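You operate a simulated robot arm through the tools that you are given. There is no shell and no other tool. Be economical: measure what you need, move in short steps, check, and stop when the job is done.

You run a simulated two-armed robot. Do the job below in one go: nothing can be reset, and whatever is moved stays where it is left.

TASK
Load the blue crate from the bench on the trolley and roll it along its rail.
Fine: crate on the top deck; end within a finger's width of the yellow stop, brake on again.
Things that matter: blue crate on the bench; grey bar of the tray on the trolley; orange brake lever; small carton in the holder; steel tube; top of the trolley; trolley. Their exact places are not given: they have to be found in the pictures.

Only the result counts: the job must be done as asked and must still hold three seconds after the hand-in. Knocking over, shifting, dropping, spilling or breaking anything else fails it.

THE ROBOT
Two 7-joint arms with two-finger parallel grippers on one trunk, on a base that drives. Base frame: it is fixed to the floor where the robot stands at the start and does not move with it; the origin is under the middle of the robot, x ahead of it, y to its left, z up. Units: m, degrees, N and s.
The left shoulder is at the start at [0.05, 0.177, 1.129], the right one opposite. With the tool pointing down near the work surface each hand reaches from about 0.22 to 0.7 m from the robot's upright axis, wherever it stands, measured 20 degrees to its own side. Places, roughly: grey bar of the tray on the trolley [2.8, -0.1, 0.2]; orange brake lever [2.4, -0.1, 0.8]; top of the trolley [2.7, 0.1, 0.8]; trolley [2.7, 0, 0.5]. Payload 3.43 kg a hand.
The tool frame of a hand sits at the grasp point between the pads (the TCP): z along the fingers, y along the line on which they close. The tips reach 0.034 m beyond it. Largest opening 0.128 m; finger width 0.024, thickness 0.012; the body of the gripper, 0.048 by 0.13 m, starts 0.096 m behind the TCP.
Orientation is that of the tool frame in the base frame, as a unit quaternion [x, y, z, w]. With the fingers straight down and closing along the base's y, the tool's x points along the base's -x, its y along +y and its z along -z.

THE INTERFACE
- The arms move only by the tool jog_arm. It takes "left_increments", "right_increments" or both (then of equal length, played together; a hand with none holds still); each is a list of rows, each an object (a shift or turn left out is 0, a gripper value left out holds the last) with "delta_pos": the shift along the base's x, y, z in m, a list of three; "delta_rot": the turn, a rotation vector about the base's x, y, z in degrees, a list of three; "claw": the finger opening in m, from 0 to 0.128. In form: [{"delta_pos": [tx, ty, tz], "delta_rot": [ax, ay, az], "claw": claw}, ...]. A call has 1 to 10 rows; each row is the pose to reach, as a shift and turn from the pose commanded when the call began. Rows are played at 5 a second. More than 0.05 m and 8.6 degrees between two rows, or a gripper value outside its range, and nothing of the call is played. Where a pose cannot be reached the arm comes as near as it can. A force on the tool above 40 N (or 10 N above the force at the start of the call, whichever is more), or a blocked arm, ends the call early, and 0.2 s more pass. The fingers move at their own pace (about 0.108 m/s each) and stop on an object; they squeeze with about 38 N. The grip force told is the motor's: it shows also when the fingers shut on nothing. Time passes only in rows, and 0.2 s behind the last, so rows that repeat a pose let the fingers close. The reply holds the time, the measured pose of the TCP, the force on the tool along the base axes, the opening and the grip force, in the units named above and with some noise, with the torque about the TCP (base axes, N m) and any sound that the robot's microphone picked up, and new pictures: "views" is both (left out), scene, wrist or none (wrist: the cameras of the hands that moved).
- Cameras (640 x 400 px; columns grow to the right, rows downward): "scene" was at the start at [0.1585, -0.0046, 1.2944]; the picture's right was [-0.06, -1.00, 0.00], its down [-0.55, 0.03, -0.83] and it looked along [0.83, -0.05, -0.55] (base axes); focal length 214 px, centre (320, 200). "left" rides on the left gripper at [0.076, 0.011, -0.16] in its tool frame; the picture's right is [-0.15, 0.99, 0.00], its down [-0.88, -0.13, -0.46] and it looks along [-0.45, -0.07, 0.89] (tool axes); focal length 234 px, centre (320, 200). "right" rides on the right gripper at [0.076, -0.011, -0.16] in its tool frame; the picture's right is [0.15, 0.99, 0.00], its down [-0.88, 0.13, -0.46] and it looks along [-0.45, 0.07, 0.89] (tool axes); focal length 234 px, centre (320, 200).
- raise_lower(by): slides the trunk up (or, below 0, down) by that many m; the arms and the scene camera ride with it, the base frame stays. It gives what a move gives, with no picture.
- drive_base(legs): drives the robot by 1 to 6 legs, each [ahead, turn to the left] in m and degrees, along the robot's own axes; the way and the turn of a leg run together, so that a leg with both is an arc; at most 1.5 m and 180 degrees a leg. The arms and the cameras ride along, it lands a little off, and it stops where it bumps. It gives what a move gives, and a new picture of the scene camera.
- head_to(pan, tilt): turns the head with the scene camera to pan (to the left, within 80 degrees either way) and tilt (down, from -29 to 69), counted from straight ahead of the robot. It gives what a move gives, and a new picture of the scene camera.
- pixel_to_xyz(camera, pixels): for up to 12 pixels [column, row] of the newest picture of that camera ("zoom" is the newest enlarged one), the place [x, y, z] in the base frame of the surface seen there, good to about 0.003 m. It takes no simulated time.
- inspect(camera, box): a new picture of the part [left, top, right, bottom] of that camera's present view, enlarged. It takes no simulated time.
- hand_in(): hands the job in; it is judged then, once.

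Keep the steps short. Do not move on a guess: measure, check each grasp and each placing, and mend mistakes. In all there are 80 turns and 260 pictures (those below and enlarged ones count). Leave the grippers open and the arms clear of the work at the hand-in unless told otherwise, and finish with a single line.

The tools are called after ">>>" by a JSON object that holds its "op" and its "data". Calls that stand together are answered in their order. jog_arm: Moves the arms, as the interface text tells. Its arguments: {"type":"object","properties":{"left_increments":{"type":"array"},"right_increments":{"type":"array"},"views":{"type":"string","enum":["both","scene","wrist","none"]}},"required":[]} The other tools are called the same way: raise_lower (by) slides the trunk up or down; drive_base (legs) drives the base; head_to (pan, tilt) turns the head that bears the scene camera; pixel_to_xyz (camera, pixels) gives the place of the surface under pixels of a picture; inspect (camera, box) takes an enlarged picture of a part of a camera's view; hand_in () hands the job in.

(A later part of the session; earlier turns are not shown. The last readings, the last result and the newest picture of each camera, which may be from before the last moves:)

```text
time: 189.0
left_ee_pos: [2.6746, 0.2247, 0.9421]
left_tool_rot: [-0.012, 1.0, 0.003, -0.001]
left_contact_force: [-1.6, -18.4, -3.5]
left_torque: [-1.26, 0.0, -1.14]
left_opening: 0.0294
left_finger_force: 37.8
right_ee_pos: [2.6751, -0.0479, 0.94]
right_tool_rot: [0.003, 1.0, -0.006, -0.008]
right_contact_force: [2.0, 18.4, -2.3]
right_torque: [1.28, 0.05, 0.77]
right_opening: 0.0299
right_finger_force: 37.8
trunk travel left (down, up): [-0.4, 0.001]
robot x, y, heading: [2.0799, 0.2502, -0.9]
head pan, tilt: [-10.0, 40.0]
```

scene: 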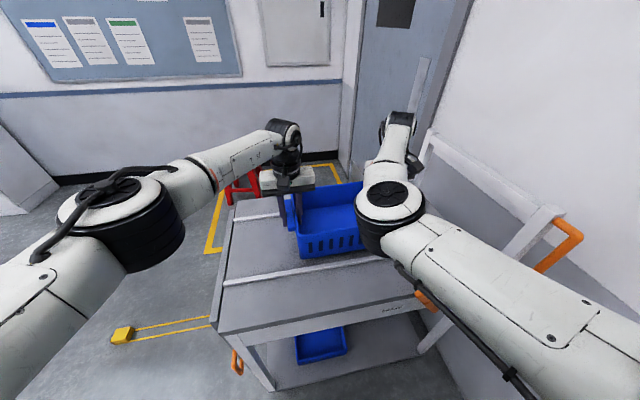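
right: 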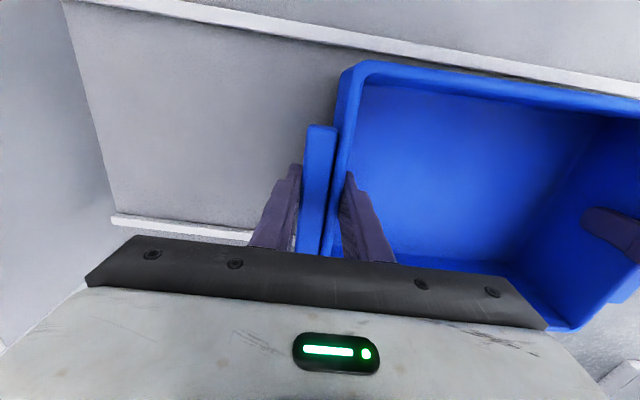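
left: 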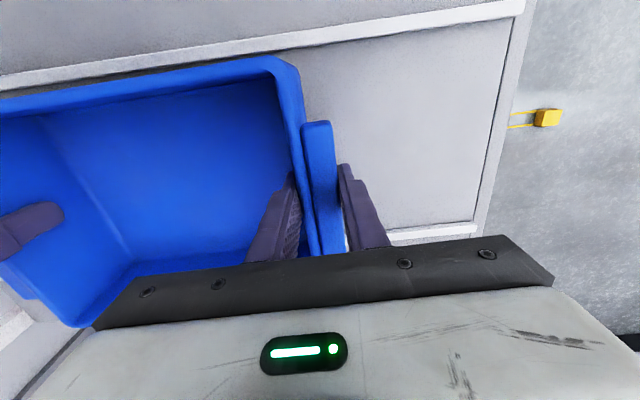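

>>> {"op": "jog_arm", "data": {"left_increments": [{"delta_pos": [0, -0.001, -0.002]}, {"delta_pos": [0, -0.002, -0.004]}, {"delta_pos": [0, -0.002, -0.006]}, {"delta_pos": [0, -0.002, -0.006]}], "right_increments": [{"delta_pos": [0, 0.001, -0.002]}, {"delta_pos": [0, 0.002, -0.003]}, {"delta_pos": [0, 0.002, -0.004]}, {"delta_pos": [0, 0.002, -0.004]}], "views": "scene"}}

>>> {"op": "inspect", "data": {"camera": "scene", "box": [260, 160, 420, 290]}}

>>> {"op": "pixel_to_xyz", "data": {"camera": "zoom", "pixels": [[250, 180], [180, 370], [180, 395], [155, 250], [180, 385]]}}

```text
time: 190.0
left_ee_pos: [2.6743, 0.2259, 0.9386]
left_tool_rot: [-0.015, 1.0, 0.006, 0.001]
left_contact_force: [-5.0, -8.0, 12.7]
left_torque: [-2.07, -0.31, -1.01]
left_opening: 0.0295
left_finger_force: 37.7
right_ee_pos: [2.6747, -0.0476, 0.9373]
right_tool_rot: [0.004, 1.0, -0.006, -0.007]
right_contact_force: [1.9, 10.4, -5.2]
right_torque: [1.38, -0.68, 0.54]
right_opening: 0.0298
right_finger_force: 38.2
trunk travel left (down, up): [-0.4, 0.001]
robot x, y, heading: [2.0784, 0.2525, -1.0]
head pan, tilt: [-10.0, 40.0]
```

scene: 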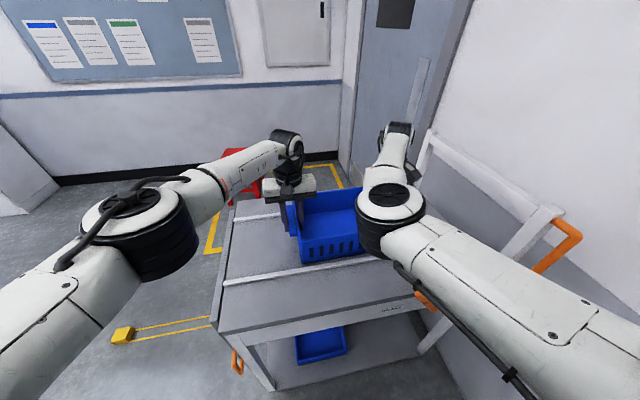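

```text
3.08 times, centred on (340, 225) of scene
```

zoom: 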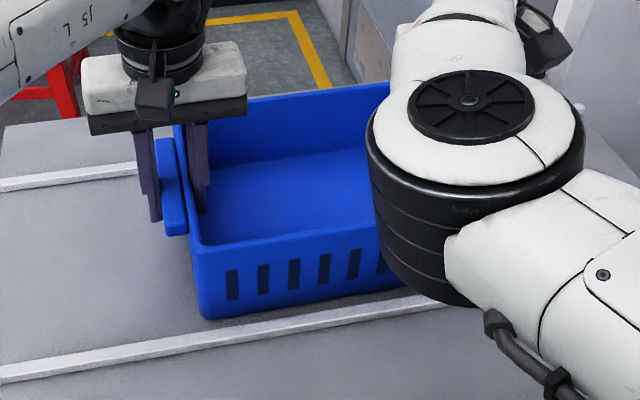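

```text
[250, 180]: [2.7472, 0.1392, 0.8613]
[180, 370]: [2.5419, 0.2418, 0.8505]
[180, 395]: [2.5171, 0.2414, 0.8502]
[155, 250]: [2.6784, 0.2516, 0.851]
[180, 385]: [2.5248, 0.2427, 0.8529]
```

The left end is on the deck. I lower the right 3 mm and open both.

>>> {"op": "jog_arm", "data": {"left_increments": [{"delta_pos": [0, 0, 0]}, {"delta_pos": [0, 0, 0]}, {"delta_pos": [0, 0, 0], "claw": 0.045}, {"claw": 0.09}, {"claw": 0.09}], "right_increments": [{"delta_pos": [0, 0, -0.002]}, {"delta_pos": [0, 0, -0.003]}, {"delta_pos": [0, 0, -0.003], "claw": 0.045}, {"delta_pos": [0, 0, -0.003], "claw": 0.09}, {"delta_pos": [0, 0, -0.003], "claw": 0.09}]}}

```text
time: 191.2
left_ee_pos: [2.6734, 0.225, 0.9361]
left_tool_rot: [-0.014, 1.0, 0.007, 0.001]
left_contact_force: [0.0, -0.3, -0.6]
left_torque: [0.02, 0.01, 0.0]
left_opening: 0.09
left_finger_force: 0.1
right_ee_pos: [2.6761, -0.0528, 0.9359]
right_tool_rot: [0.006, 1.0, -0.009, -0.006]
right_contact_force: [0.0, -0.3, -0.3]
right_torque: [0.0, 0.02, 0.02]
right_opening: 0.0901
right_finger_force: 0.0
trunk travel left (down, up): [-0.4, 0.001]
robot x, y, heading: [2.0812, 0.2491, -1.1]
head pan, tilt: [-10.0, 40.0]
```

scene: 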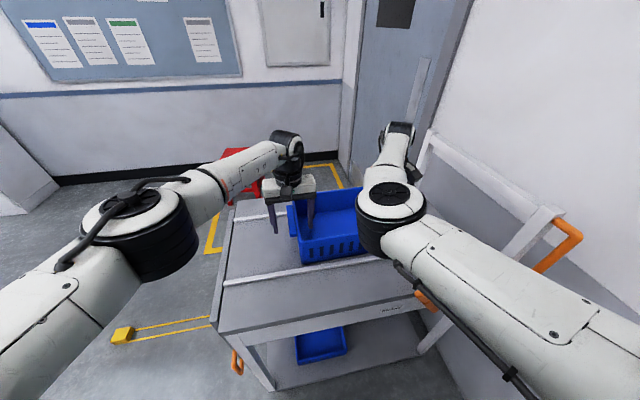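
right: 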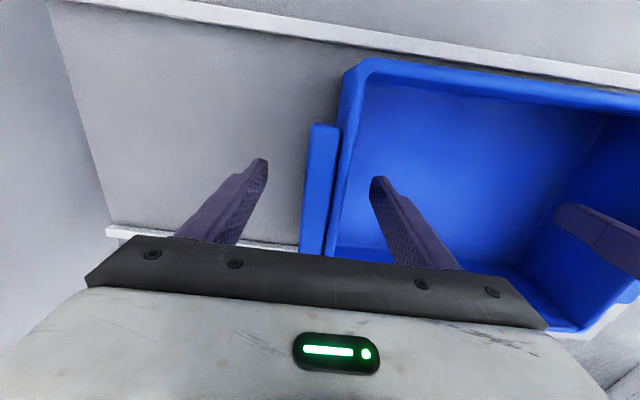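
left: 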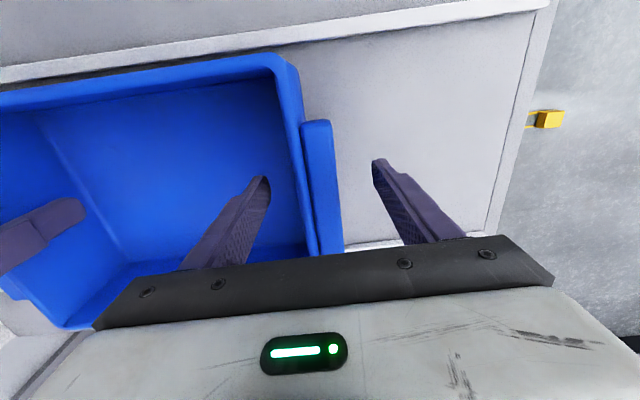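

The crate rests on the deck between the ridges. I lift both hands clear and then back off.

>>> {"op": "jog_arm", "data": {"left_increments": [{"delta_pos": [0, 0, 0.03]}, {"delta_pos": [0, 0, 0.07]}, {"delta_pos": [0, 0, 0.11]}, {"delta_pos": [0, 0, 0.15]}, {"delta_pos": [0, 0, 0.17]}, {"delta_pos": [0, 0, 0.17]}], "right_increments": [{"delta_pos": [0, 0, 0.03]}, {"delta_pos": [0, 0, 0.07]}, {"delta_pos": [0, 0, 0.11]}, {"delta_pos": [0, 0, 0.15]}, {"delta_pos": [0, 0, 0.17]}, {"delta_pos": [0, 0, 0.17]}], "views": "none"}}

```text
time: 192.6
left_ee_pos: [2.6765, 0.2391, 1.1025]
left_tool_rot: [-0.024, 1.0, 0.007, -0.003]
left_contact_force: [0.1, -0.6, 0.3]
left_torque: [0.0, -0.01, 0.01]
left_opening: 0.0902
left_finger_force: 0.1
left hand out of reach, approached as far as the arm can: row 5, 6
right_ee_pos: [2.6767, -0.0394, 1.1059]
right_tool_rot: [-0.004, 1.0, -0.005, -0.006]
right_contact_force: [0.7, 0.1, -0.3]
right_torque: [0.06, 0.01, 0.01]
right_opening: 0.0901
right_finger_force: 0.1
trunk travel left (down, up): [-0.4, 0.001]
robot x, y, heading: [2.0777, 0.2493, -1.0]
head pan, tilt: [-10.0, 40.0]
```

>>> {"op": "drive_base", "data": {"legs": [[-0.05, 0], [0, 26], [-0.25, 0], [0, -25]]}}

>>> {"op": "head_to", "data": {"pan": -20, "tilt": 35}}

```text
time: 197.5
left_ee_pos: [2.3965, 0.1492, 1.1083]
left_tool_rot: [-0.037, 0.999, 0.004, 0.001]
left_contact_force: [0.2, -0.9, 1.0]
left_torque: [0.0, -0.01, 0.02]
left_opening: 0.0899
left_finger_force: 0.1
right_ee_pos: [2.4052, -0.127, 1.1063]
right_tool_rot: [-0.019, 1.0, -0.006, -0.006]
right_contact_force: [-0.7, -0.4, 0.4]
right_torque: [0.06, 0.01, 0.02]
right_opening: 0.0897
right_finger_force: 0.0
trunk travel left (down, up): [-0.4, 0.001]
robot x, y, heading: [1.7958, 0.1444, 0.4]
head pan, tilt: [-10.0, 40.0]
```

scene: 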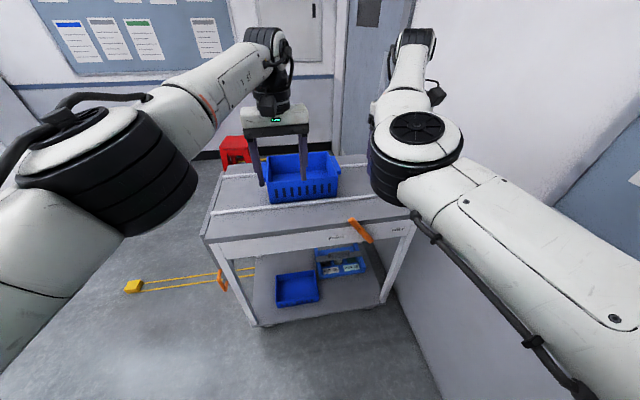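

```text
time: 198.2
left_ee_pos: [2.399, 0.1517, 1.1078]
left_tool_rot: [-0.039, 0.999, 0.003, 0.001]
left_contact_force: [-0.9, 0.5, 0.3]
left_torque: [-0.01, 0.05, 0.01]
left_opening: 0.09
left_finger_force: 0.0
right_ee_pos: [2.4069, -0.1266, 1.1047]
right_tool_rot: [-0.018, 1.0, -0.007, -0.007]
right_contact_force: [0.5, 0.0, -0.6]
right_torque: [0.01, 0.02, 0.01]
right_opening: 0.0899
right_finger_force: 0.2
trunk travel left (down, up): [-0.4, 0.001]
robot x, y, heading: [1.7985, 0.1437, 0.5]
head pan, tilt: [-20.0, 35.0]
```

scene: 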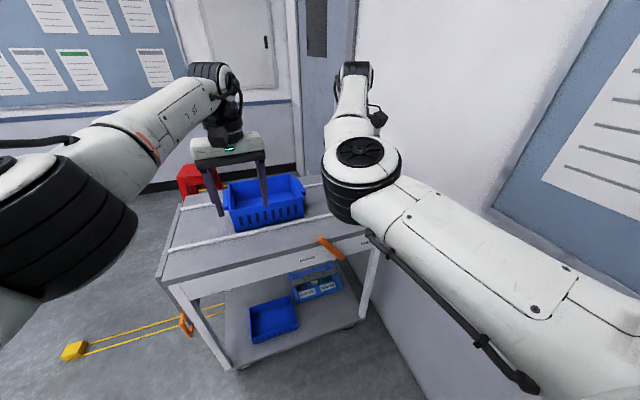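

Crate sits well. I check the lever's present place.

>>> {"op": "inspect", "data": {"camera": "scene", "box": [290, 220, 390, 280]}}

>>> {"op": "pixel_to_xyz", "data": {"camera": "scene", "pixels": [[321, 240], [326, 245], [332, 250], [338, 256], [310, 245], [350, 233]]}}

>>> {"op": "inspect", "data": {"camera": "right", "box": [0, 0, 640, 400]}}

```text
6.40 times, centred on (340, 250) of scene
```

zoom: 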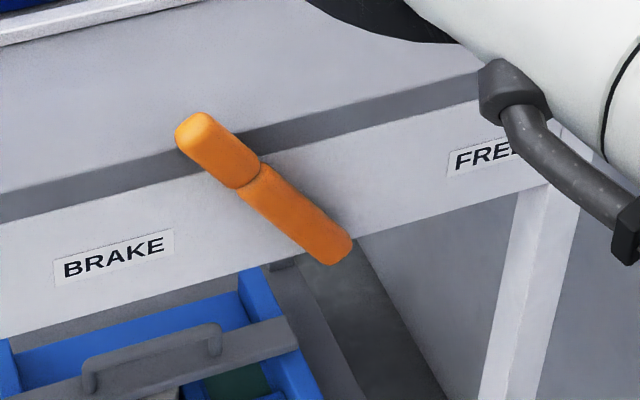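

```text
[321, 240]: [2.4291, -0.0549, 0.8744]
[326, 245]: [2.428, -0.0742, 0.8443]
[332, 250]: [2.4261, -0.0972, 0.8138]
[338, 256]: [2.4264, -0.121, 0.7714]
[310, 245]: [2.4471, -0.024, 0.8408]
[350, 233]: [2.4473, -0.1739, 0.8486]
```

```text
1.00 times, centred on (320, 200) of right (not enlarged: the box is as wide or as high as the picture)
```

zoom: 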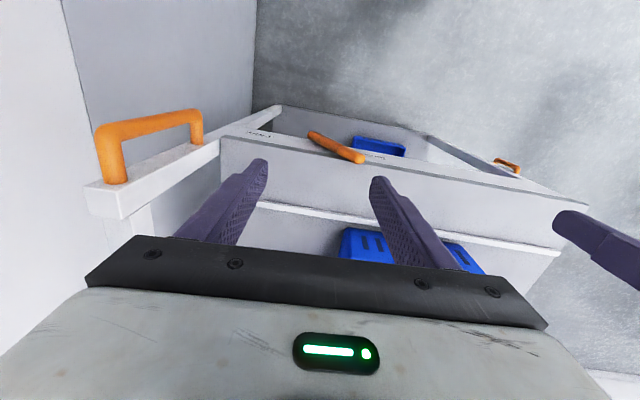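

The lever leans to BRAKE: tip (2.43,−0.05,0.88), pivot (2.43,−0.12,0.77). I bring the right hand over the tip to straddle it.

>>> {"op": "jog_arm", "data": {"right_increments": [{"delta_pos": [0.01, 0.035, -0.03], "delta_rot": [0.8, -0.8, -2], "claw": 0.08}, {"delta_pos": [0.02, 0.067, -0.06], "delta_rot": [0.8, -0.8, -2]}, {"delta_pos": [0.02, 0.067, -0.1], "delta_rot": [0.8, -0.8, -2]}, {"delta_pos": [0.02, 0.067, -0.14], "delta_rot": [0.8, -0.8, -2]}, {"delta_pos": [0.02, 0.067, -0.165], "delta_rot": [0.8, -0.8, -2]}, {"delta_pos": [0.02, 0.067, -0.165], "delta_rot": [0.8, -0.8, -2]}]}}

```text
time: 199.6
left_ee_pos: [2.3977, 0.1518, 1.1088]
left_tool_rot: [-0.04, 0.999, 0.003, 0.0]
left_contact_force: [-0.1, 0.4, -0.6]
left_torque: [-0.01, -0.03, -0.01]
left_opening: 0.0901
left_finger_force: 0.1
right_ee_pos: [2.431, -0.076, 0.9442]
right_tool_rot: [0.011, 1.0, -0.002, 0.006]
right_contact_force: [-0.5, 0.5, 0.2]
right_torque: [0.0, -0.02, -0.01]
right_opening: 0.0801
right_finger_force: 0.0
trunk travel left (down, up): [-0.4, 0.001]
robot x, y, heading: [1.8004, 0.1459, 0.6]
head pan, tilt: [-20.0, 35.0]
```

scene: 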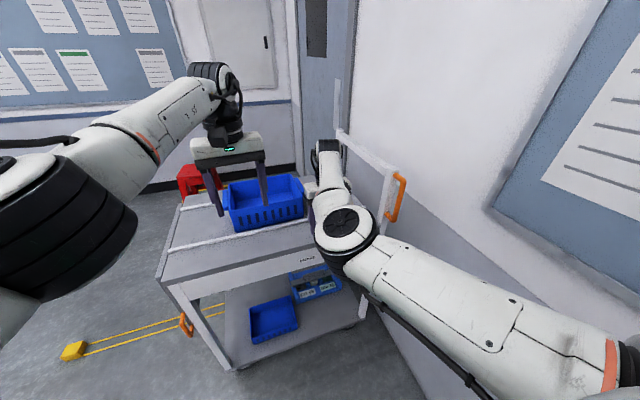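
right: 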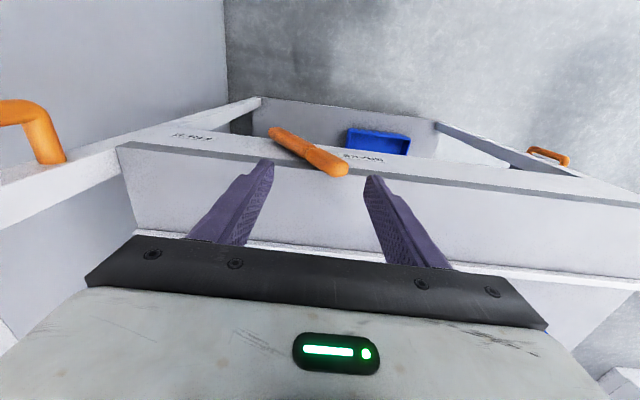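

>>> {"op": "jog_arm", "data": {"right_increments": [{"delta_pos": [-0.003, 0.016, 0], "claw": 0.09}, {"delta_pos": [-0.003, 0.016, -0.02]}, {"delta_pos": [-0.003, 0.016, -0.04]}, {"delta_pos": [-0.003, 0.016, -0.06]}, {"delta_pos": [-0.003, 0.016, -0.068]}, {"delta_pos": [-0.003, 0.016, -0.068]}], "views": "wrist"}}

```text
time: 201.0
left_ee_pos: [2.3995, 0.1525, 1.109]
left_tool_rot: [-0.04, 0.999, 0.003, 0.001]
left_contact_force: [0.6, 1.3, -0.4]
left_torque: [-0.01, -0.02, 0.05]
left_opening: 0.09
left_finger_force: 0.0
right_ee_pos: [2.422, -0.0622, 0.8681]
right_tool_rot: [0.01, 1.0, -0.006, -0.003]
right_contact_force: [0.1, 0.3, -0.3]
right_torque: [0.03, -0.01, -0.01]
right_opening: 0.0899
right_finger_force: 0.0
trunk travel left (down, up): [-0.4, 0.001]
robot x, y, heading: [1.7982, 0.1427, 0.5]
head pan, tilt: [-20.0, 35.0]
```

right: 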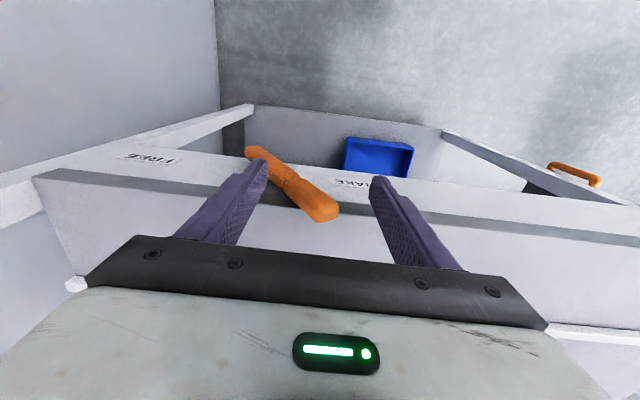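

The lever is between the fingers. I sweep it toward FREE (−y).

>>> {"op": "jog_arm", "data": {"right_increments": [{"delta_pos": [0, -0.025, 0]}, {"delta_pos": [0, -0.045, 0.004]}, {"delta_pos": [0, -0.065, 0.006]}, {"delta_pos": [0, -0.085, 0.006]}, {"delta_pos": [0, -0.105, 0.003]}, {"delta_pos": [0, -0.125, 0]}, {"delta_pos": [0, -0.14, 0]}, {"delta_pos": [0, -0.148, 0]}, {"delta_pos": [0, -0.148, 0]}]}}

```text
time: 203.0
left_ee_pos: [2.3997, 0.1531, 1.1081]
left_tool_rot: [-0.039, 0.999, 0.002, 0.002]
left_contact_force: [1.6, 0.3, -0.5]
left_torque: [0.02, -0.01, 0.01]
left_opening: 0.09
left_finger_force: 0.0
right_ee_pos: [2.4233, -0.1922, 0.8721]
right_tool_rot: [0.0, 1.0, 0.0, 0.001]
right_contact_force: [-0.3, 0.7, 0.0]
right_torque: [-0.01, -0.03, 0.0]
right_opening: 0.0898
right_finger_force: 0.0
trunk travel left (down, up): [-0.4, 0.001]
robot x, y, heading: [1.8016, 0.1414, 0.7]
head pan, tilt: [-20.0, 35.0]
```

scene: 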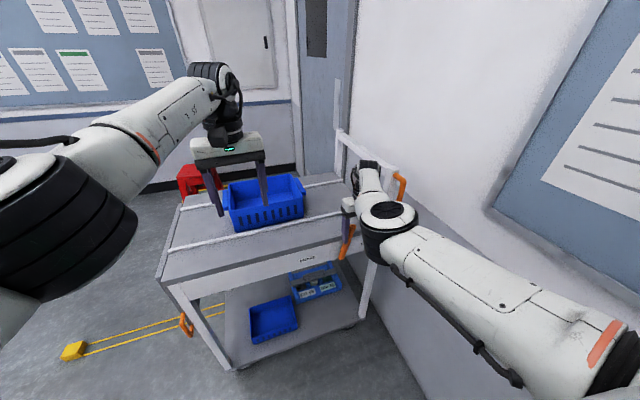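
right: 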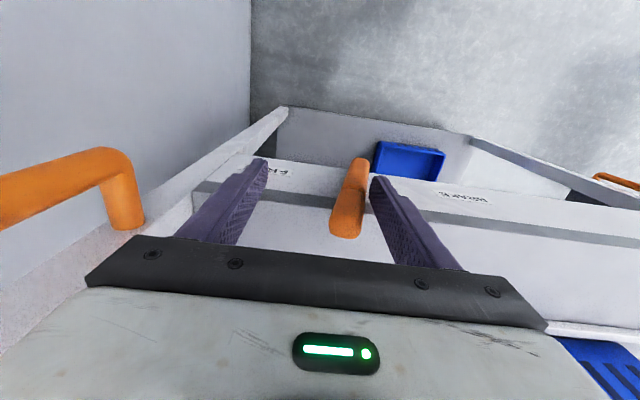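

>>> {"op": "pixel_to_xyz", "data": {"camera": "right", "pixels": [[347, 225], [352, 200], [358, 168], [276, 171]]}}

>>> {"op": "jog_arm", "data": {"right_increments": [{"delta_pos": [0, -0.01, 0]}, {"delta_pos": [0, -0.02, 0]}, {"delta_pos": [0, -0.025, 0]}, {"delta_pos": [0, -0.025, 0]}], "views": "wrist"}}

```text
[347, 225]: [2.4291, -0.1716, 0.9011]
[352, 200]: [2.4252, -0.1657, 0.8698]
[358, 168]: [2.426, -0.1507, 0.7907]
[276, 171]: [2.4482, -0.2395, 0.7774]
```

```text
time: 204.0
left_ee_pos: [2.3988, 0.1516, 1.1077]
left_tool_rot: [-0.039, 0.999, 0.002, 0.001]
left_contact_force: [-0.7, 0.7, 0.9]
left_torque: [0.01, 0.0, 0.02]
left_opening: 0.0903
left_finger_force: 0.1
right_ee_pos: [2.4234, -0.2174, 0.8737]
right_tool_rot: [-0.001, 1.0, 0.0, 0.001]
right_contact_force: [0.8, -0.5, 0.1]
right_torque: [0.01, 0.01, 0.0]
right_opening: 0.09
right_finger_force: 0.1
trunk travel left (down, up): [-0.4, 0.001]
robot x, y, heading: [1.8024, 0.1433, 0.8]
head pan, tilt: [-20.0, 35.0]
```

right: 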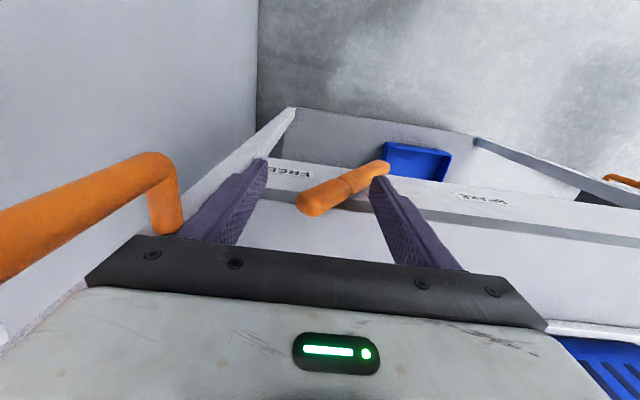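

>>> {"op": "pixel_to_xyz", "data": {"camera": "right", "pixels": [[308, 203], [340, 187], [380, 168], [167, 225], [155, 160]]}}

>>> {"op": "jog_arm", "data": {"right_increments": [{"delta_pos": [0, -0.01, 0]}, {"delta_pos": [0, -0.018, 0]}, {"delta_pos": [0, -0.018, 0]}], "views": "wrist"}}

>>> {"op": "inspect", "data": {"camera": "scene", "box": [290, 180, 410, 280]}}

```text
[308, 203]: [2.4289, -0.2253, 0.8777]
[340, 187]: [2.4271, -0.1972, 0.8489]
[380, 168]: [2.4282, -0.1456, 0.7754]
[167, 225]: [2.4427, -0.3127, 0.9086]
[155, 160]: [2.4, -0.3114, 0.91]
```

```text
time: 204.8
left_ee_pos: [2.3993, 0.1513, 1.1082]
left_tool_rot: [-0.039, 0.999, 0.002, 0.001]
left_contact_force: [0.2, -0.8, 0.6]
left_torque: [-0.01, 0.03, -0.03]
left_opening: 0.0901
left_finger_force: 0.0
right_ee_pos: [2.4246, -0.2328, 0.8722]
right_tool_rot: [-0.001, 1.0, 0.0, 0.001]
right_contact_force: [0.0, 4.2, 1.6]
right_torque: [0.17, 0.01, 0.04]
right_opening: 0.0925
right_finger_force: 1.7
trunk travel left (down, up): [-0.4, 0.001]
robot x, y, heading: [1.7995, 0.143, 0.2]
head pan, tilt: [-20.0, 35.0]
```

right: 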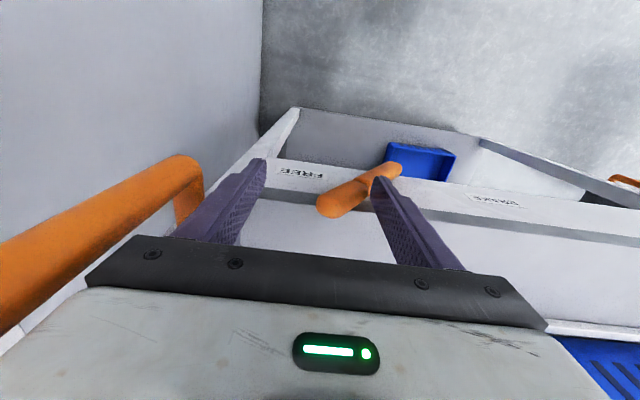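

```text
4.00 times, centred on (350, 230) of scene
```

zoom: 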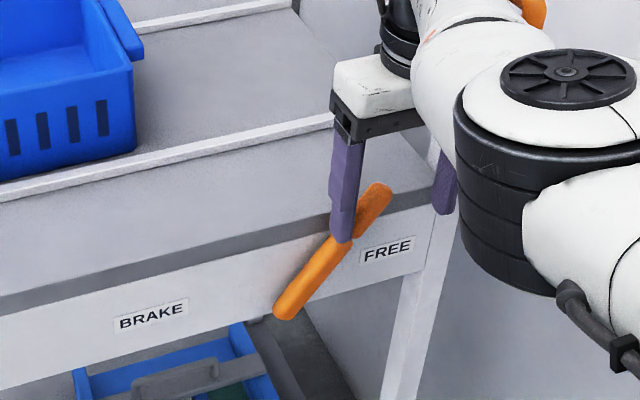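

The lever rests at FREE against its end. I slip off it upward.

>>> {"op": "jog_arm", "data": {"right_increments": [{"delta_pos": [0, 0.02, 0]}, {"delta_pos": [0, 0.02, 0.04]}, {"delta_pos": [0, 0.02, 0.08]}, {"delta_pos": [0, 0.02, 0.12]}, {"delta_pos": [0, 0.02, 0.16]}, {"delta_pos": [0, 0.02, 0.2]}, {"delta_pos": [0, 0.02, 0.25]}, {"delta_pos": [0, 0.02, 0.26]}], "views": "none"}}

>>> {"op": "drive_base", "data": {"legs": [[0.12, 0]]}}

>>> {"op": "inspect", "data": {"camera": "right", "box": [0, 0, 640, 400]}}

```text
time: 206.6
left_ee_pos: [2.3998, 0.1501, 1.1087]
left_tool_rot: [-0.039, 0.999, 0.003, 0.001]
left_contact_force: [-0.1, -0.5, -0.5]
left_torque: [0.0, 0.02, 0.02]
left_opening: 0.0899
left_finger_force: 0.1
right_ee_pos: [2.4212, -0.2149, 1.1321]
right_tool_rot: [-0.001, 1.0, 0.001, 0.0]
right_contact_force: [-0.7, 0.1, 0.5]
right_torque: [-0.03, -0.03, -0.03]
right_opening: 0.0901
right_finger_force: 0.0
trunk travel left (down, up): [-0.4, 0.001]
robot x, y, heading: [1.7986, 0.1472, 0.8]
head pan, tilt: [-20.0, 35.0]
```

```text
time: 207.9
left_ee_pos: [2.522, 0.1525, 1.1076]
left_tool_rot: [-0.038, 0.999, 0.003, 0.0]
left_contact_force: [0.8, -0.7, -1.0]
left_torque: [0.03, 0.05, 0.01]
left_opening: 0.0897
left_finger_force: 0.0
right_ee_pos: [2.5436, -0.2148, 1.1316]
right_tool_rot: [0.0, 1.0, 0.0, 0.0]
right_contact_force: [0.4, 0.8, 0.0]
right_torque: [-0.01, 0.03, 0.01]
right_opening: 0.09
right_finger_force: 0.0
trunk travel left (down, up): [-0.4, 0.001]
robot x, y, heading: [1.9214, 0.1469, 0.6]
head pan, tilt: [-20.0, 35.0]
```

scene: 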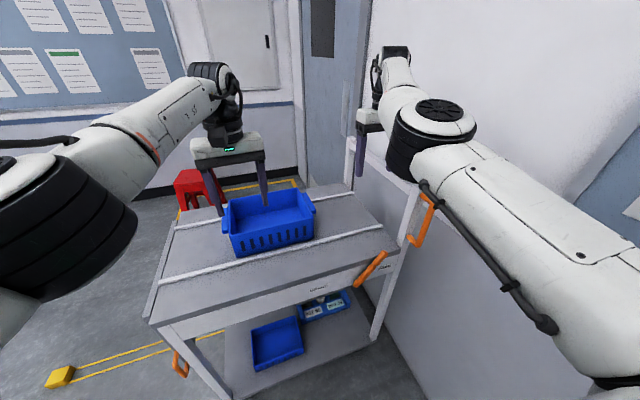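

```text
1.00 times, centred on (320, 200) of right (not enlarged: the box is as wide or as high as the picture)
```

zoom: 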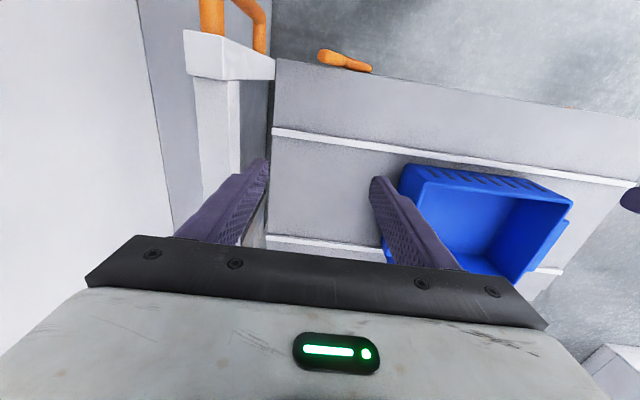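

>>> {"op": "pixel_to_xyz", "data": {"camera": "zoom", "pixels": [[212, 10], [212, 25], [245, 5], [260, 30], [205, 40], [250, 65]]}}

>>> {"op": "jog_arm", "data": {"right_increments": [{"delta_pos": [-0.04, 0, 0]}, {"delta_pos": [-0.08, 0, 0.0]}, {"delta_pos": [-0.12, -0.02, 0.0]}, {"delta_pos": [-0.13, -0.05, 0.0]}, {"delta_pos": [-0.132, -0.075, 0.0]}, {"delta_pos": [-0.132, -0.095, 0.0]}, {"delta_pos": [-0.132, -0.095, 0.0]}]}}

```text
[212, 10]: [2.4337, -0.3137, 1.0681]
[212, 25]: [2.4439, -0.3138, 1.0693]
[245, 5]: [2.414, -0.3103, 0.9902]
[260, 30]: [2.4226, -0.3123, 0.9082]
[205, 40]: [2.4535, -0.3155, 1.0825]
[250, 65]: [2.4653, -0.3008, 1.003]
```

```text
time: 209.5
left_ee_pos: [2.5208, 0.1518, 1.1077]
left_tool_rot: [-0.039, 0.999, 0.003, 0.001]
left_contact_force: [0.3, 0.0, 0.1]
left_torque: [-0.03, 0.02, 0.0]
left_opening: 0.0899
left_finger_force: 0.1
right_ee_pos: [2.4121, -0.3113, 1.1314]
right_tool_rot: [0.0, 1.0, 0.0, 0.002]
right_contact_force: [0.5, 0.1, -0.7]
right_torque: [-0.02, 0.02, 0.0]
right_opening: 0.09
right_finger_force: 0.1
trunk travel left (down, up): [-0.4, 0.001]
robot x, y, heading: [1.919, 0.1458, 0.8]
head pan, tilt: [-20.0, 35.0]
```

scene: 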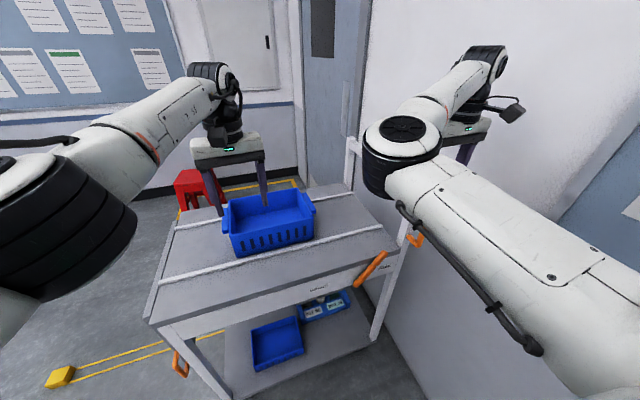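
right: 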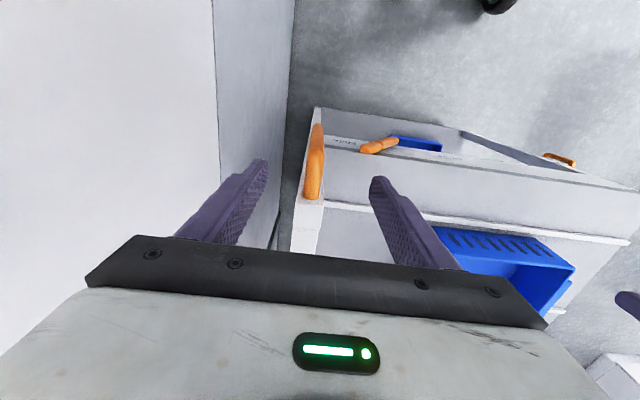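

The open fingers straddle the orange handle's top (y −0.312). I lower 0.085 and close on it.

>>> {"op": "jog_arm", "data": {"right_increments": [{"delta_pos": [0, 0, -0.03]}, {"delta_pos": [0, 0, -0.06]}, {"delta_pos": [0, 0, -0.085]}, {"delta_pos": [0, 0, -0.085]}, {"delta_pos": [0, 0, -0.085], "claw": 0.04}, {"delta_pos": [0, 0, -0.085], "claw": 0.0}, {"delta_pos": [0, 0, -0.085], "claw": 0.0}], "views": "wrist"}}

```text
time: 211.1
left_ee_pos: [2.5213, 0.1519, 1.1085]
left_tool_rot: [-0.039, 0.999, 0.002, 0.0]
left_contact_force: [-0.9, -0.5, 0.2]
left_torque: [0.02, -0.01, -0.01]
left_opening: 0.0903
left_finger_force: 0.1
right_ee_pos: [2.4137, -0.3141, 1.0429]
right_tool_rot: [-0.001, 1.0, -0.001, 0.001]
right_contact_force: [1.2, -5.2, -0.5]
right_torque: [-0.02, -0.25, -0.12]
right_opening: 0.0178
right_finger_force: 45.2
trunk travel left (down, up): [-0.4, 0.001]
robot x, y, heading: [1.9209, 0.1445, 0.6]
head pan, tilt: [-20.0, 35.0]
```

right: 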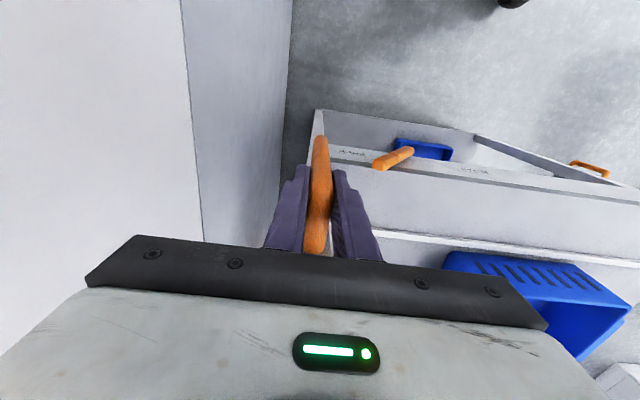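

Handle gripped. I pull gently along +y and shift the left hand aside.

>>> {"op": "jog_arm", "data": {"right_increments": [{"delta_pos": [0, 0.005, 0]}, {"delta_pos": [0, 0.015, 0]}, {"delta_pos": [0, 0.03, 0]}, {"delta_pos": [0, 0.05, 0]}, {"delta_pos": [0, 0.07, 0]}, {"delta_pos": [0, 0.09, 0]}, {"delta_pos": [0, 0.11, 0]}, {"delta_pos": [0, 0.13, 0]}, {"delta_pos": [0, 0.145, 0]}, {"delta_pos": [0, 0.15, 0]}], "left_increments": [{"delta_pos": [0, 0.02, 0]}, {"delta_pos": [0, 0.04, 0]}, {"delta_pos": [-0.02, 0.06, 0]}, {"delta_pos": [-0.04, 0.09, 0]}, {"delta_pos": [-0.06, 0.12, 0]}, {"delta_pos": [-0.07, 0.15, 0]}, {"delta_pos": [-0.08, 0.18, 0]}, {"delta_pos": [-0.09, 0.2, 0]}, {"delta_pos": [-0.1, 0.22, 0]}, {"delta_pos": [-0.1, 0.22, 0]}]}}

```text
time: 212.9
left_ee_pos: [2.4321, 0.3489, 1.1073]
left_tool_rot: [-0.038, 0.999, 0.001, 0.001]
left_contact_force: [1.0, 0.9, 1.0]
left_torque: [-0.02, 0.01, 0.02]
left_opening: 0.0902
left_finger_force: 0.1
right_ee_pos: [2.4118, -0.216, 1.0452]
right_tool_rot: [0.023, 1.0, 0.001, -0.007]
right_contact_force: [-12.1, 6.1, 1.0]
right_torque: [-1.41, -0.45, 1.07]
right_opening: 0.0187
right_finger_force: 45.3
right hand out of reach, approached as far as the arm can: row 7, 8, 9
trunk travel left (down, up): [-0.4, 0.001]
robot x, y, heading: [1.919, 0.1485, 0.6]
head pan, tilt: [-20.0, 35.0]
stopped in row 9 (right hand): the force on the tool passed its limit at 46 N (the readings are from after the stop); the commanded pose is now the measured one
```

scene: 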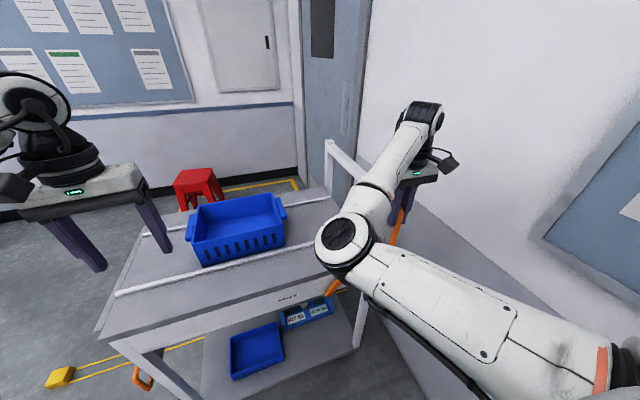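
right: 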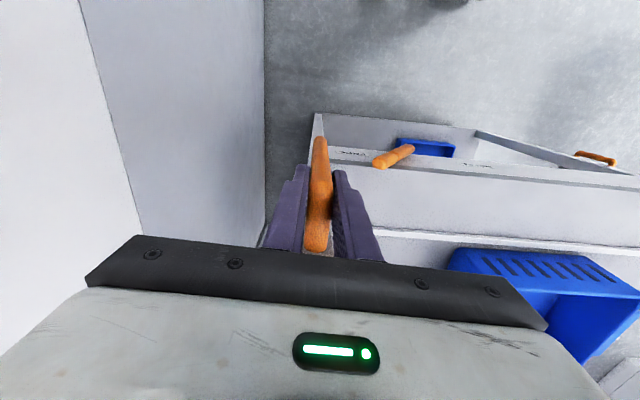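
left: 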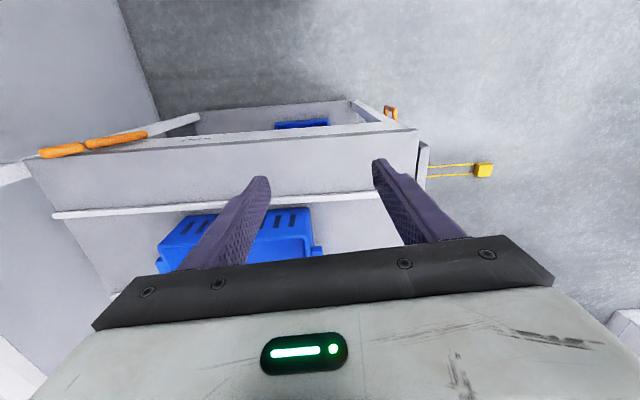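

The trolley rolled 0.1 m; the right arm is at its limit inward. I release the handle, lift and retract the right hand; then I'll turn 45° right and pull with the left hand.

>>> {"op": "jog_arm", "data": {"right_increments": [{"claw": 0.05}, {"claw": 0.09}, {"delta_pos": [0, 0, 0.03]}, {"delta_pos": [0, 0, 0.07]}, {"delta_pos": [0, 0, 0.1]}, {"delta_pos": [-0.04, 0, 0.11]}, {"delta_pos": [-0.08, 0, 0.11]}, {"delta_pos": [-0.12, 0, 0.11]}, {"delta_pos": [-0.15, 0, 0.11]}], "views": "none"}}

>>> {"op": "drive_base", "data": {"legs": [[0, -45.6]]}}

>>> {"op": "head_to", "data": {"pan": 30, "tilt": 40}}

```text
time: 214.9
left_ee_pos: [2.4349, 0.349, 1.1074]
left_tool_rot: [-0.037, 0.999, 0.003, 0.0]
left_contact_force: [0.3, 0.6, 0.4]
left_torque: [-0.03, 0.03, -0.02]
left_opening: 0.0899
left_finger_force: 0.0
right_ee_pos: [2.2776, -0.2605, 1.1556]
right_tool_rot: [0.032, 0.999, 0.004, -0.005]
right_contact_force: [0.6, 0.4, -0.5]
right_torque: [-0.03, 0.03, -0.04]
right_opening: 0.0903
right_finger_force: 0.1
right hand out of reach, approached as far as the arm can: row 6, 7, 8, 9
trunk travel left (down, up): [-0.4, 0.001]
robot x, y, heading: [1.9253, 0.1454, 0.6]
head pan, tilt: [-20.0, 35.0]
```

```text
time: 217.4
left_ee_pos: [2.4224, -0.079, 1.1067]
left_tool_rot: [0.354, 0.935, 0.002, 0.002]
left_contact_force: [-0.3, -0.1, -0.5]
left_torque: [0.04, -0.02, -0.02]
left_opening: 0.0901
left_finger_force: 0.0
right_ee_pos: [1.8773, -0.3939, 1.1549]
right_tool_rot: [0.419, 0.908, 0.005, -0.006]
right_contact_force: [-0.3, 0.1, 0.7]
right_torque: [0.0, 0.02, 0.0]
right_opening: 0.0901
right_finger_force: 0.1
trunk travel left (down, up): [-0.4, 0.001]
robot x, y, heading: [1.9208, 0.1443, -45.1]
head pan, tilt: [-20.0, 35.0]
```

scene: 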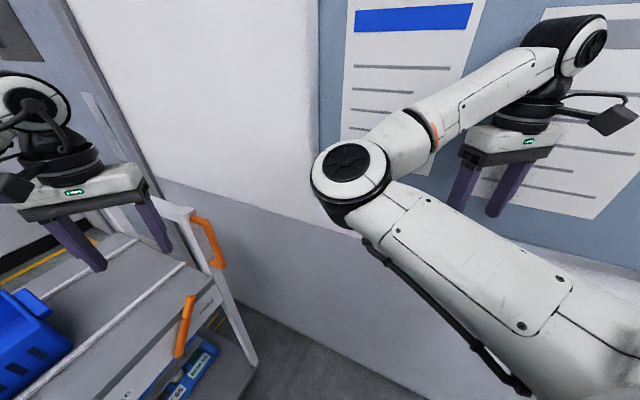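

```text
time: 218.6
left_ee_pos: [2.4236, -0.0808, 1.1056]
left_tool_rot: [0.354, 0.935, 0.002, 0.002]
left_contact_force: [0.3, 0.3, 0.1]
left_torque: [0.0, 0.02, 0.0]
left_opening: 0.0901
left_finger_force: 0.0
right_ee_pos: [1.877, -0.3923, 1.155]
right_tool_rot: [0.42, 0.907, 0.004, -0.006]
right_contact_force: [-0.2, 0.5, 0.3]
right_torque: [-0.04, 0.04, 0.0]
right_opening: 0.0896
right_finger_force: 0.1
trunk travel left (down, up): [-0.4, 0.001]
robot x, y, heading: [1.918, 0.148, -45.3]
head pan, tilt: [30.0, 40.0]
```

scene: 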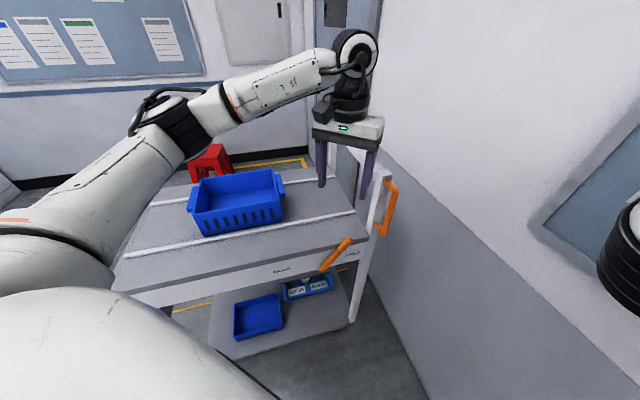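

I measure the handle and meanwhile turn the left hand so that it closes along y, raised to clear.

>>> {"op": "pixel_to_xyz", "data": {"camera": "scene", "pixels": [[388, 184], [393, 187], [390, 210], [382, 231], [345, 246], [335, 256]]}}

>>> {"op": "jog_arm", "data": {"left_increments": [{"delta_pos": [-0.005, 0, 0.01], "delta_rot": [0, 0, 8.3]}, {"delta_pos": [-0.01, -0.02, 0.02], "delta_rot": [0, 0, 16.6]}, {"delta_pos": [-0.01, -0.04, 0.03], "delta_rot": [0, 0, 24.9]}, {"delta_pos": [-0.01, -0.06, 0.03], "delta_rot": [0, 0, 33.2]}, {"delta_pos": [-0.01, -0.08, 0.03], "delta_rot": [0, 0, 41.5]}, {"delta_pos": [-0.01, -0.1, 0.03], "delta_rot": [0, 0, 41.5]}, {"delta_pos": [-0.01, -0.1, 0.03], "delta_rot": [0, 0, 41.5]}]}}

```text
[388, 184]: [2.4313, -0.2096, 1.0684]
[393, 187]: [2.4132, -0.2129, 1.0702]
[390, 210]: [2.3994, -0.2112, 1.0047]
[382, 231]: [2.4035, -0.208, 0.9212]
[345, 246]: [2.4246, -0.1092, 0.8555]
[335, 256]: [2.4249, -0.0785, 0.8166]
```

```text
time: 220.2
left_ee_pos: [2.415, -0.1809, 1.1358]
left_tool_rot: [-0.002, 1.0, 0.002, 0.001]
left_contact_force: [-0.2, -0.1, 0.3]
left_torque: [0.02, -0.03, 0.0]
left_opening: 0.0898
left_finger_force: 0.0
right_ee_pos: [1.8756, -0.3922, 1.1559]
right_tool_rot: [0.42, 0.907, 0.004, -0.006]
right_contact_force: [0.2, 0.5, 0.4]
right_torque: [-0.03, -0.02, 0.02]
right_opening: 0.0902
right_finger_force: 0.1
trunk travel left (down, up): [-0.4, 0.001]
robot x, y, heading: [1.9184, 0.1494, -45.0]
head pan, tilt: [30.0, 40.0]
```

scene: 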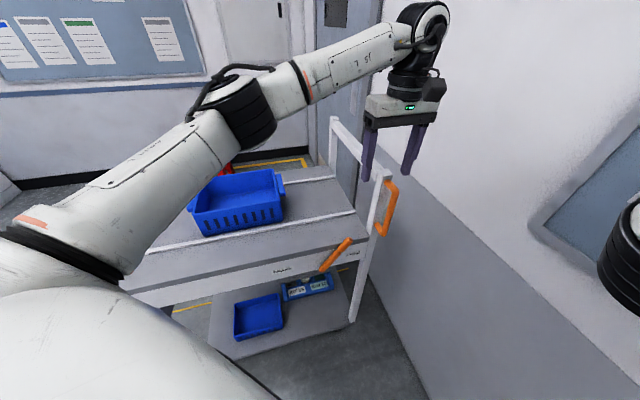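
left: 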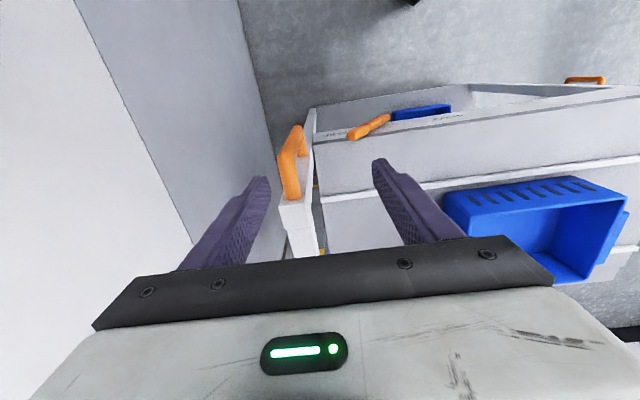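

Handle top at (2.413,−0.212,1.07). I shift over it, lower and grip.

>>> {"op": "jog_arm", "data": {"left_increments": [{"delta_pos": [-0.003, -0.031, 0]}, {"delta_pos": [-0.003, -0.031, 0]}, {"delta_pos": [-0.003, -0.031, -0.03]}, {"delta_pos": [-0.003, -0.031, -0.06]}, {"delta_pos": [-0.003, -0.031, -0.09]}, {"delta_pos": [-0.003, -0.031, -0.09], "claw": 0.05}, {"delta_pos": [-0.003, -0.031, -0.09], "claw": 0.0}, {"delta_pos": [-0.003, -0.031, -0.09], "claw": 0.0}], "views": "wrist"}}

```text
time: 222.0
left_ee_pos: [2.4105, -0.2106, 1.0448]
left_tool_rot: [-0.001, 1.0, 0.002, 0.001]
left_contact_force: [-1.3, -2.7, -3.1]
left_torque: [-1.4, -0.24, 0.01]
left_opening: 0.0178
left_finger_force: 45.5
right_ee_pos: [1.8761, -0.3932, 1.1555]
right_tool_rot: [0.42, 0.907, 0.005, -0.006]
right_contact_force: [0.5, 0.6, -1.0]
right_torque: [0.01, 0.01, 0.0]
right_opening: 0.09
right_finger_force: 0.0
trunk travel left (down, up): [-0.4, 0.001]
robot x, y, heading: [1.9175, 0.1505, -45.1]
head pan, tilt: [30.0, 40.0]
```

left: 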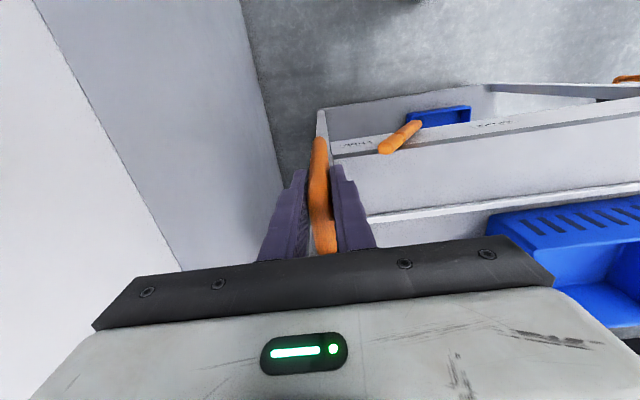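

Gripped. Pulling +y by ~0.22 m.

>>> {"op": "jog_arm", "data": {"left_increments": [{"delta_pos": [0, 0.005, 0]}, {"delta_pos": [0, 0.02, 0]}, {"delta_pos": [0, 0.045, 0]}, {"delta_pos": [0, 0.075, 0]}, {"delta_pos": [0, 0.105, 0]}, {"delta_pos": [0, 0.135, 0]}, {"delta_pos": [0, 0.165, 0]}, {"delta_pos": [0, 0.19, 0]}, {"delta_pos": [0, 0.21, 0]}, {"delta_pos": [0, 0.22, 0]}], "views": "scene"}}

```text
time: 224.2
left_ee_pos: [2.4101, 0.0129, 1.0456]
left_tool_rot: [0.0, 1.0, 0.003, -0.001]
left_contact_force: [-8.2, -0.1, -16.8]
left_torque: [-2.05, 0.26, 0.25]
left_opening: 0.018
left_finger_force: 44.7
right_ee_pos: [1.8769, -0.3927, 1.1559]
right_tool_rot: [0.421, 0.907, 0.005, -0.007]
right_contact_force: [0.2, 0.4, 0.3]
right_torque: [0.01, 0.02, -0.02]
right_opening: 0.09
right_finger_force: 0.0
trunk travel left (down, up): [-0.4, 0.001]
robot x, y, heading: [1.9205, 0.1477, -45.2]
head pan, tilt: [30.0, 40.0]
```

scene: 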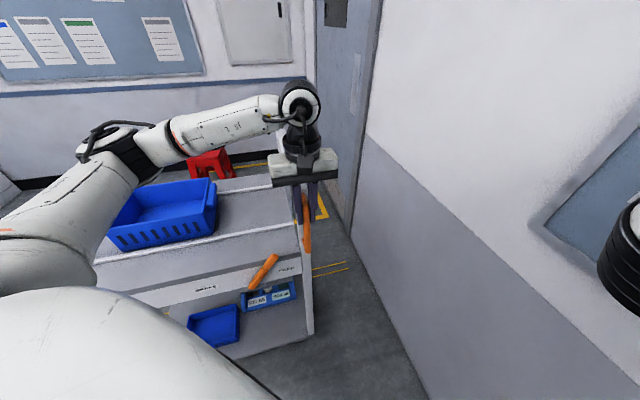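

>>> {"op": "jog_arm", "data": {"left_increments": [{"delta_pos": [0, 0.005, 0]}, {"delta_pos": [0, 0.02, 0]}, {"delta_pos": [0, 0.045, 0]}, {"delta_pos": [0, 0.075, 0]}, {"delta_pos": [0, 0.105, 0]}, {"delta_pos": [0, 0.135, 0]}, {"delta_pos": [0, 0.165, 0]}, {"delta_pos": [0, 0.19, 0]}, {"delta_pos": [0, 0.21, 0]}, {"delta_pos": [0, 0.22, 0]}], "views": "none"}}

>>> {"op": "head_to", "data": {"pan": 75, "tilt": 40}}

```text
time: 226.4
left_ee_pos: [2.4098, 0.2302, 1.044]
left_tool_rot: [-0.001, 1.0, 0.002, 0.0]
left_contact_force: [3.3, -0.3, -16.7]
left_torque: [-1.6, 1.12, 0.16]
left_opening: 0.0178
left_finger_force: 44.9
right_ee_pos: [1.8786, -0.391, 1.1562]
right_tool_rot: [0.42, 0.907, 0.005, -0.006]
right_contact_force: [-0.2, 0.1, -0.5]
right_torque: [-0.01, -0.02, 0.02]
right_opening: 0.0899
right_finger_force: 0.0
trunk travel left (down, up): [-0.4, 0.001]
robot x, y, heading: [1.9191, 0.1488, -45.2]
head pan, tilt: [30.0, 40.0]
```

```text
time: 227.5
left_ee_pos: [2.4093, 0.2308, 1.0447]
left_tool_rot: [-0.001, 1.0, 0.002, 0.002]
left_contact_force: [1.9, 5.3, -9.2]
left_torque: [-1.37, 1.48, -0.03]
left_opening: 0.0177
left_finger_force: 45.2
right_ee_pos: [1.8784, -0.3913, 1.1558]
right_tool_rot: [0.42, 0.907, 0.004, -0.005]
right_contact_force: [0.2, -0.1, -0.1]
right_torque: [0.01, 0.01, 0.02]
right_opening: 0.0903
right_finger_force: 0.0
trunk travel left (down, up): [-0.4, 0.001]
robot x, y, heading: [1.9209, 0.1472, -45.1]
head pan, tilt: [75.0, 40.0]
```

scene: 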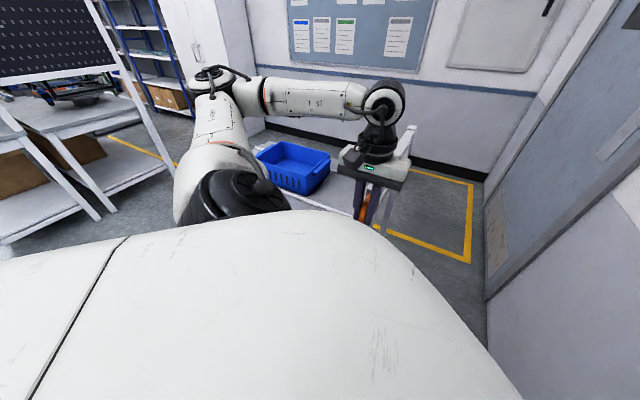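

The trolley has rolled 0.54 m. I pull a further 0.11 m.

>>> {"op": "jog_arm", "data": {"left_increments": [{"delta_pos": [0, 0.005, 0]}, {"delta_pos": [0, 0.02, 0]}, {"delta_pos": [0, 0.04, 0]}, {"delta_pos": [0, 0.06, 0]}, {"delta_pos": [0, 0.08, 0]}, {"delta_pos": [0, 0.095, 0]}, {"delta_pos": [0, 0.105, 0]}, {"delta_pos": [0, 0.11, 0]}, {"delta_pos": [0, 0.11, 0]}], "views": "wrist"}}

```text
time: 229.5
left_ee_pos: [2.4095, 0.3389, 1.0447]
left_tool_rot: [0.0, 1.0, 0.003, -0.001]
left_contact_force: [-3.8, -4.6, -16.0]
left_torque: [-1.42, 0.84, 0.01]
left_opening: 0.0178
left_finger_force: 45.3
right_ee_pos: [1.877, -0.392, 1.1562]
right_tool_rot: [0.42, 0.908, 0.006, -0.006]
right_contact_force: [0.2, 0.6, 0.9]
right_torque: [0.0, 0.0, -0.02]
right_opening: 0.0902
right_finger_force: 0.0
trunk travel left (down, up): [-0.4, 0.001]
robot x, y, heading: [1.9193, 0.1481, -45.2]
head pan, tilt: [75.0, 40.0]
```

left: 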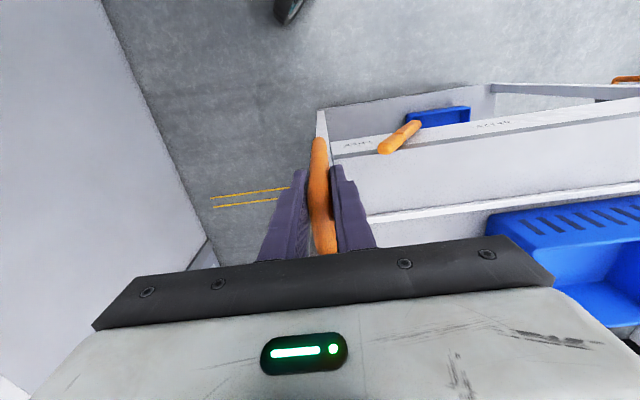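

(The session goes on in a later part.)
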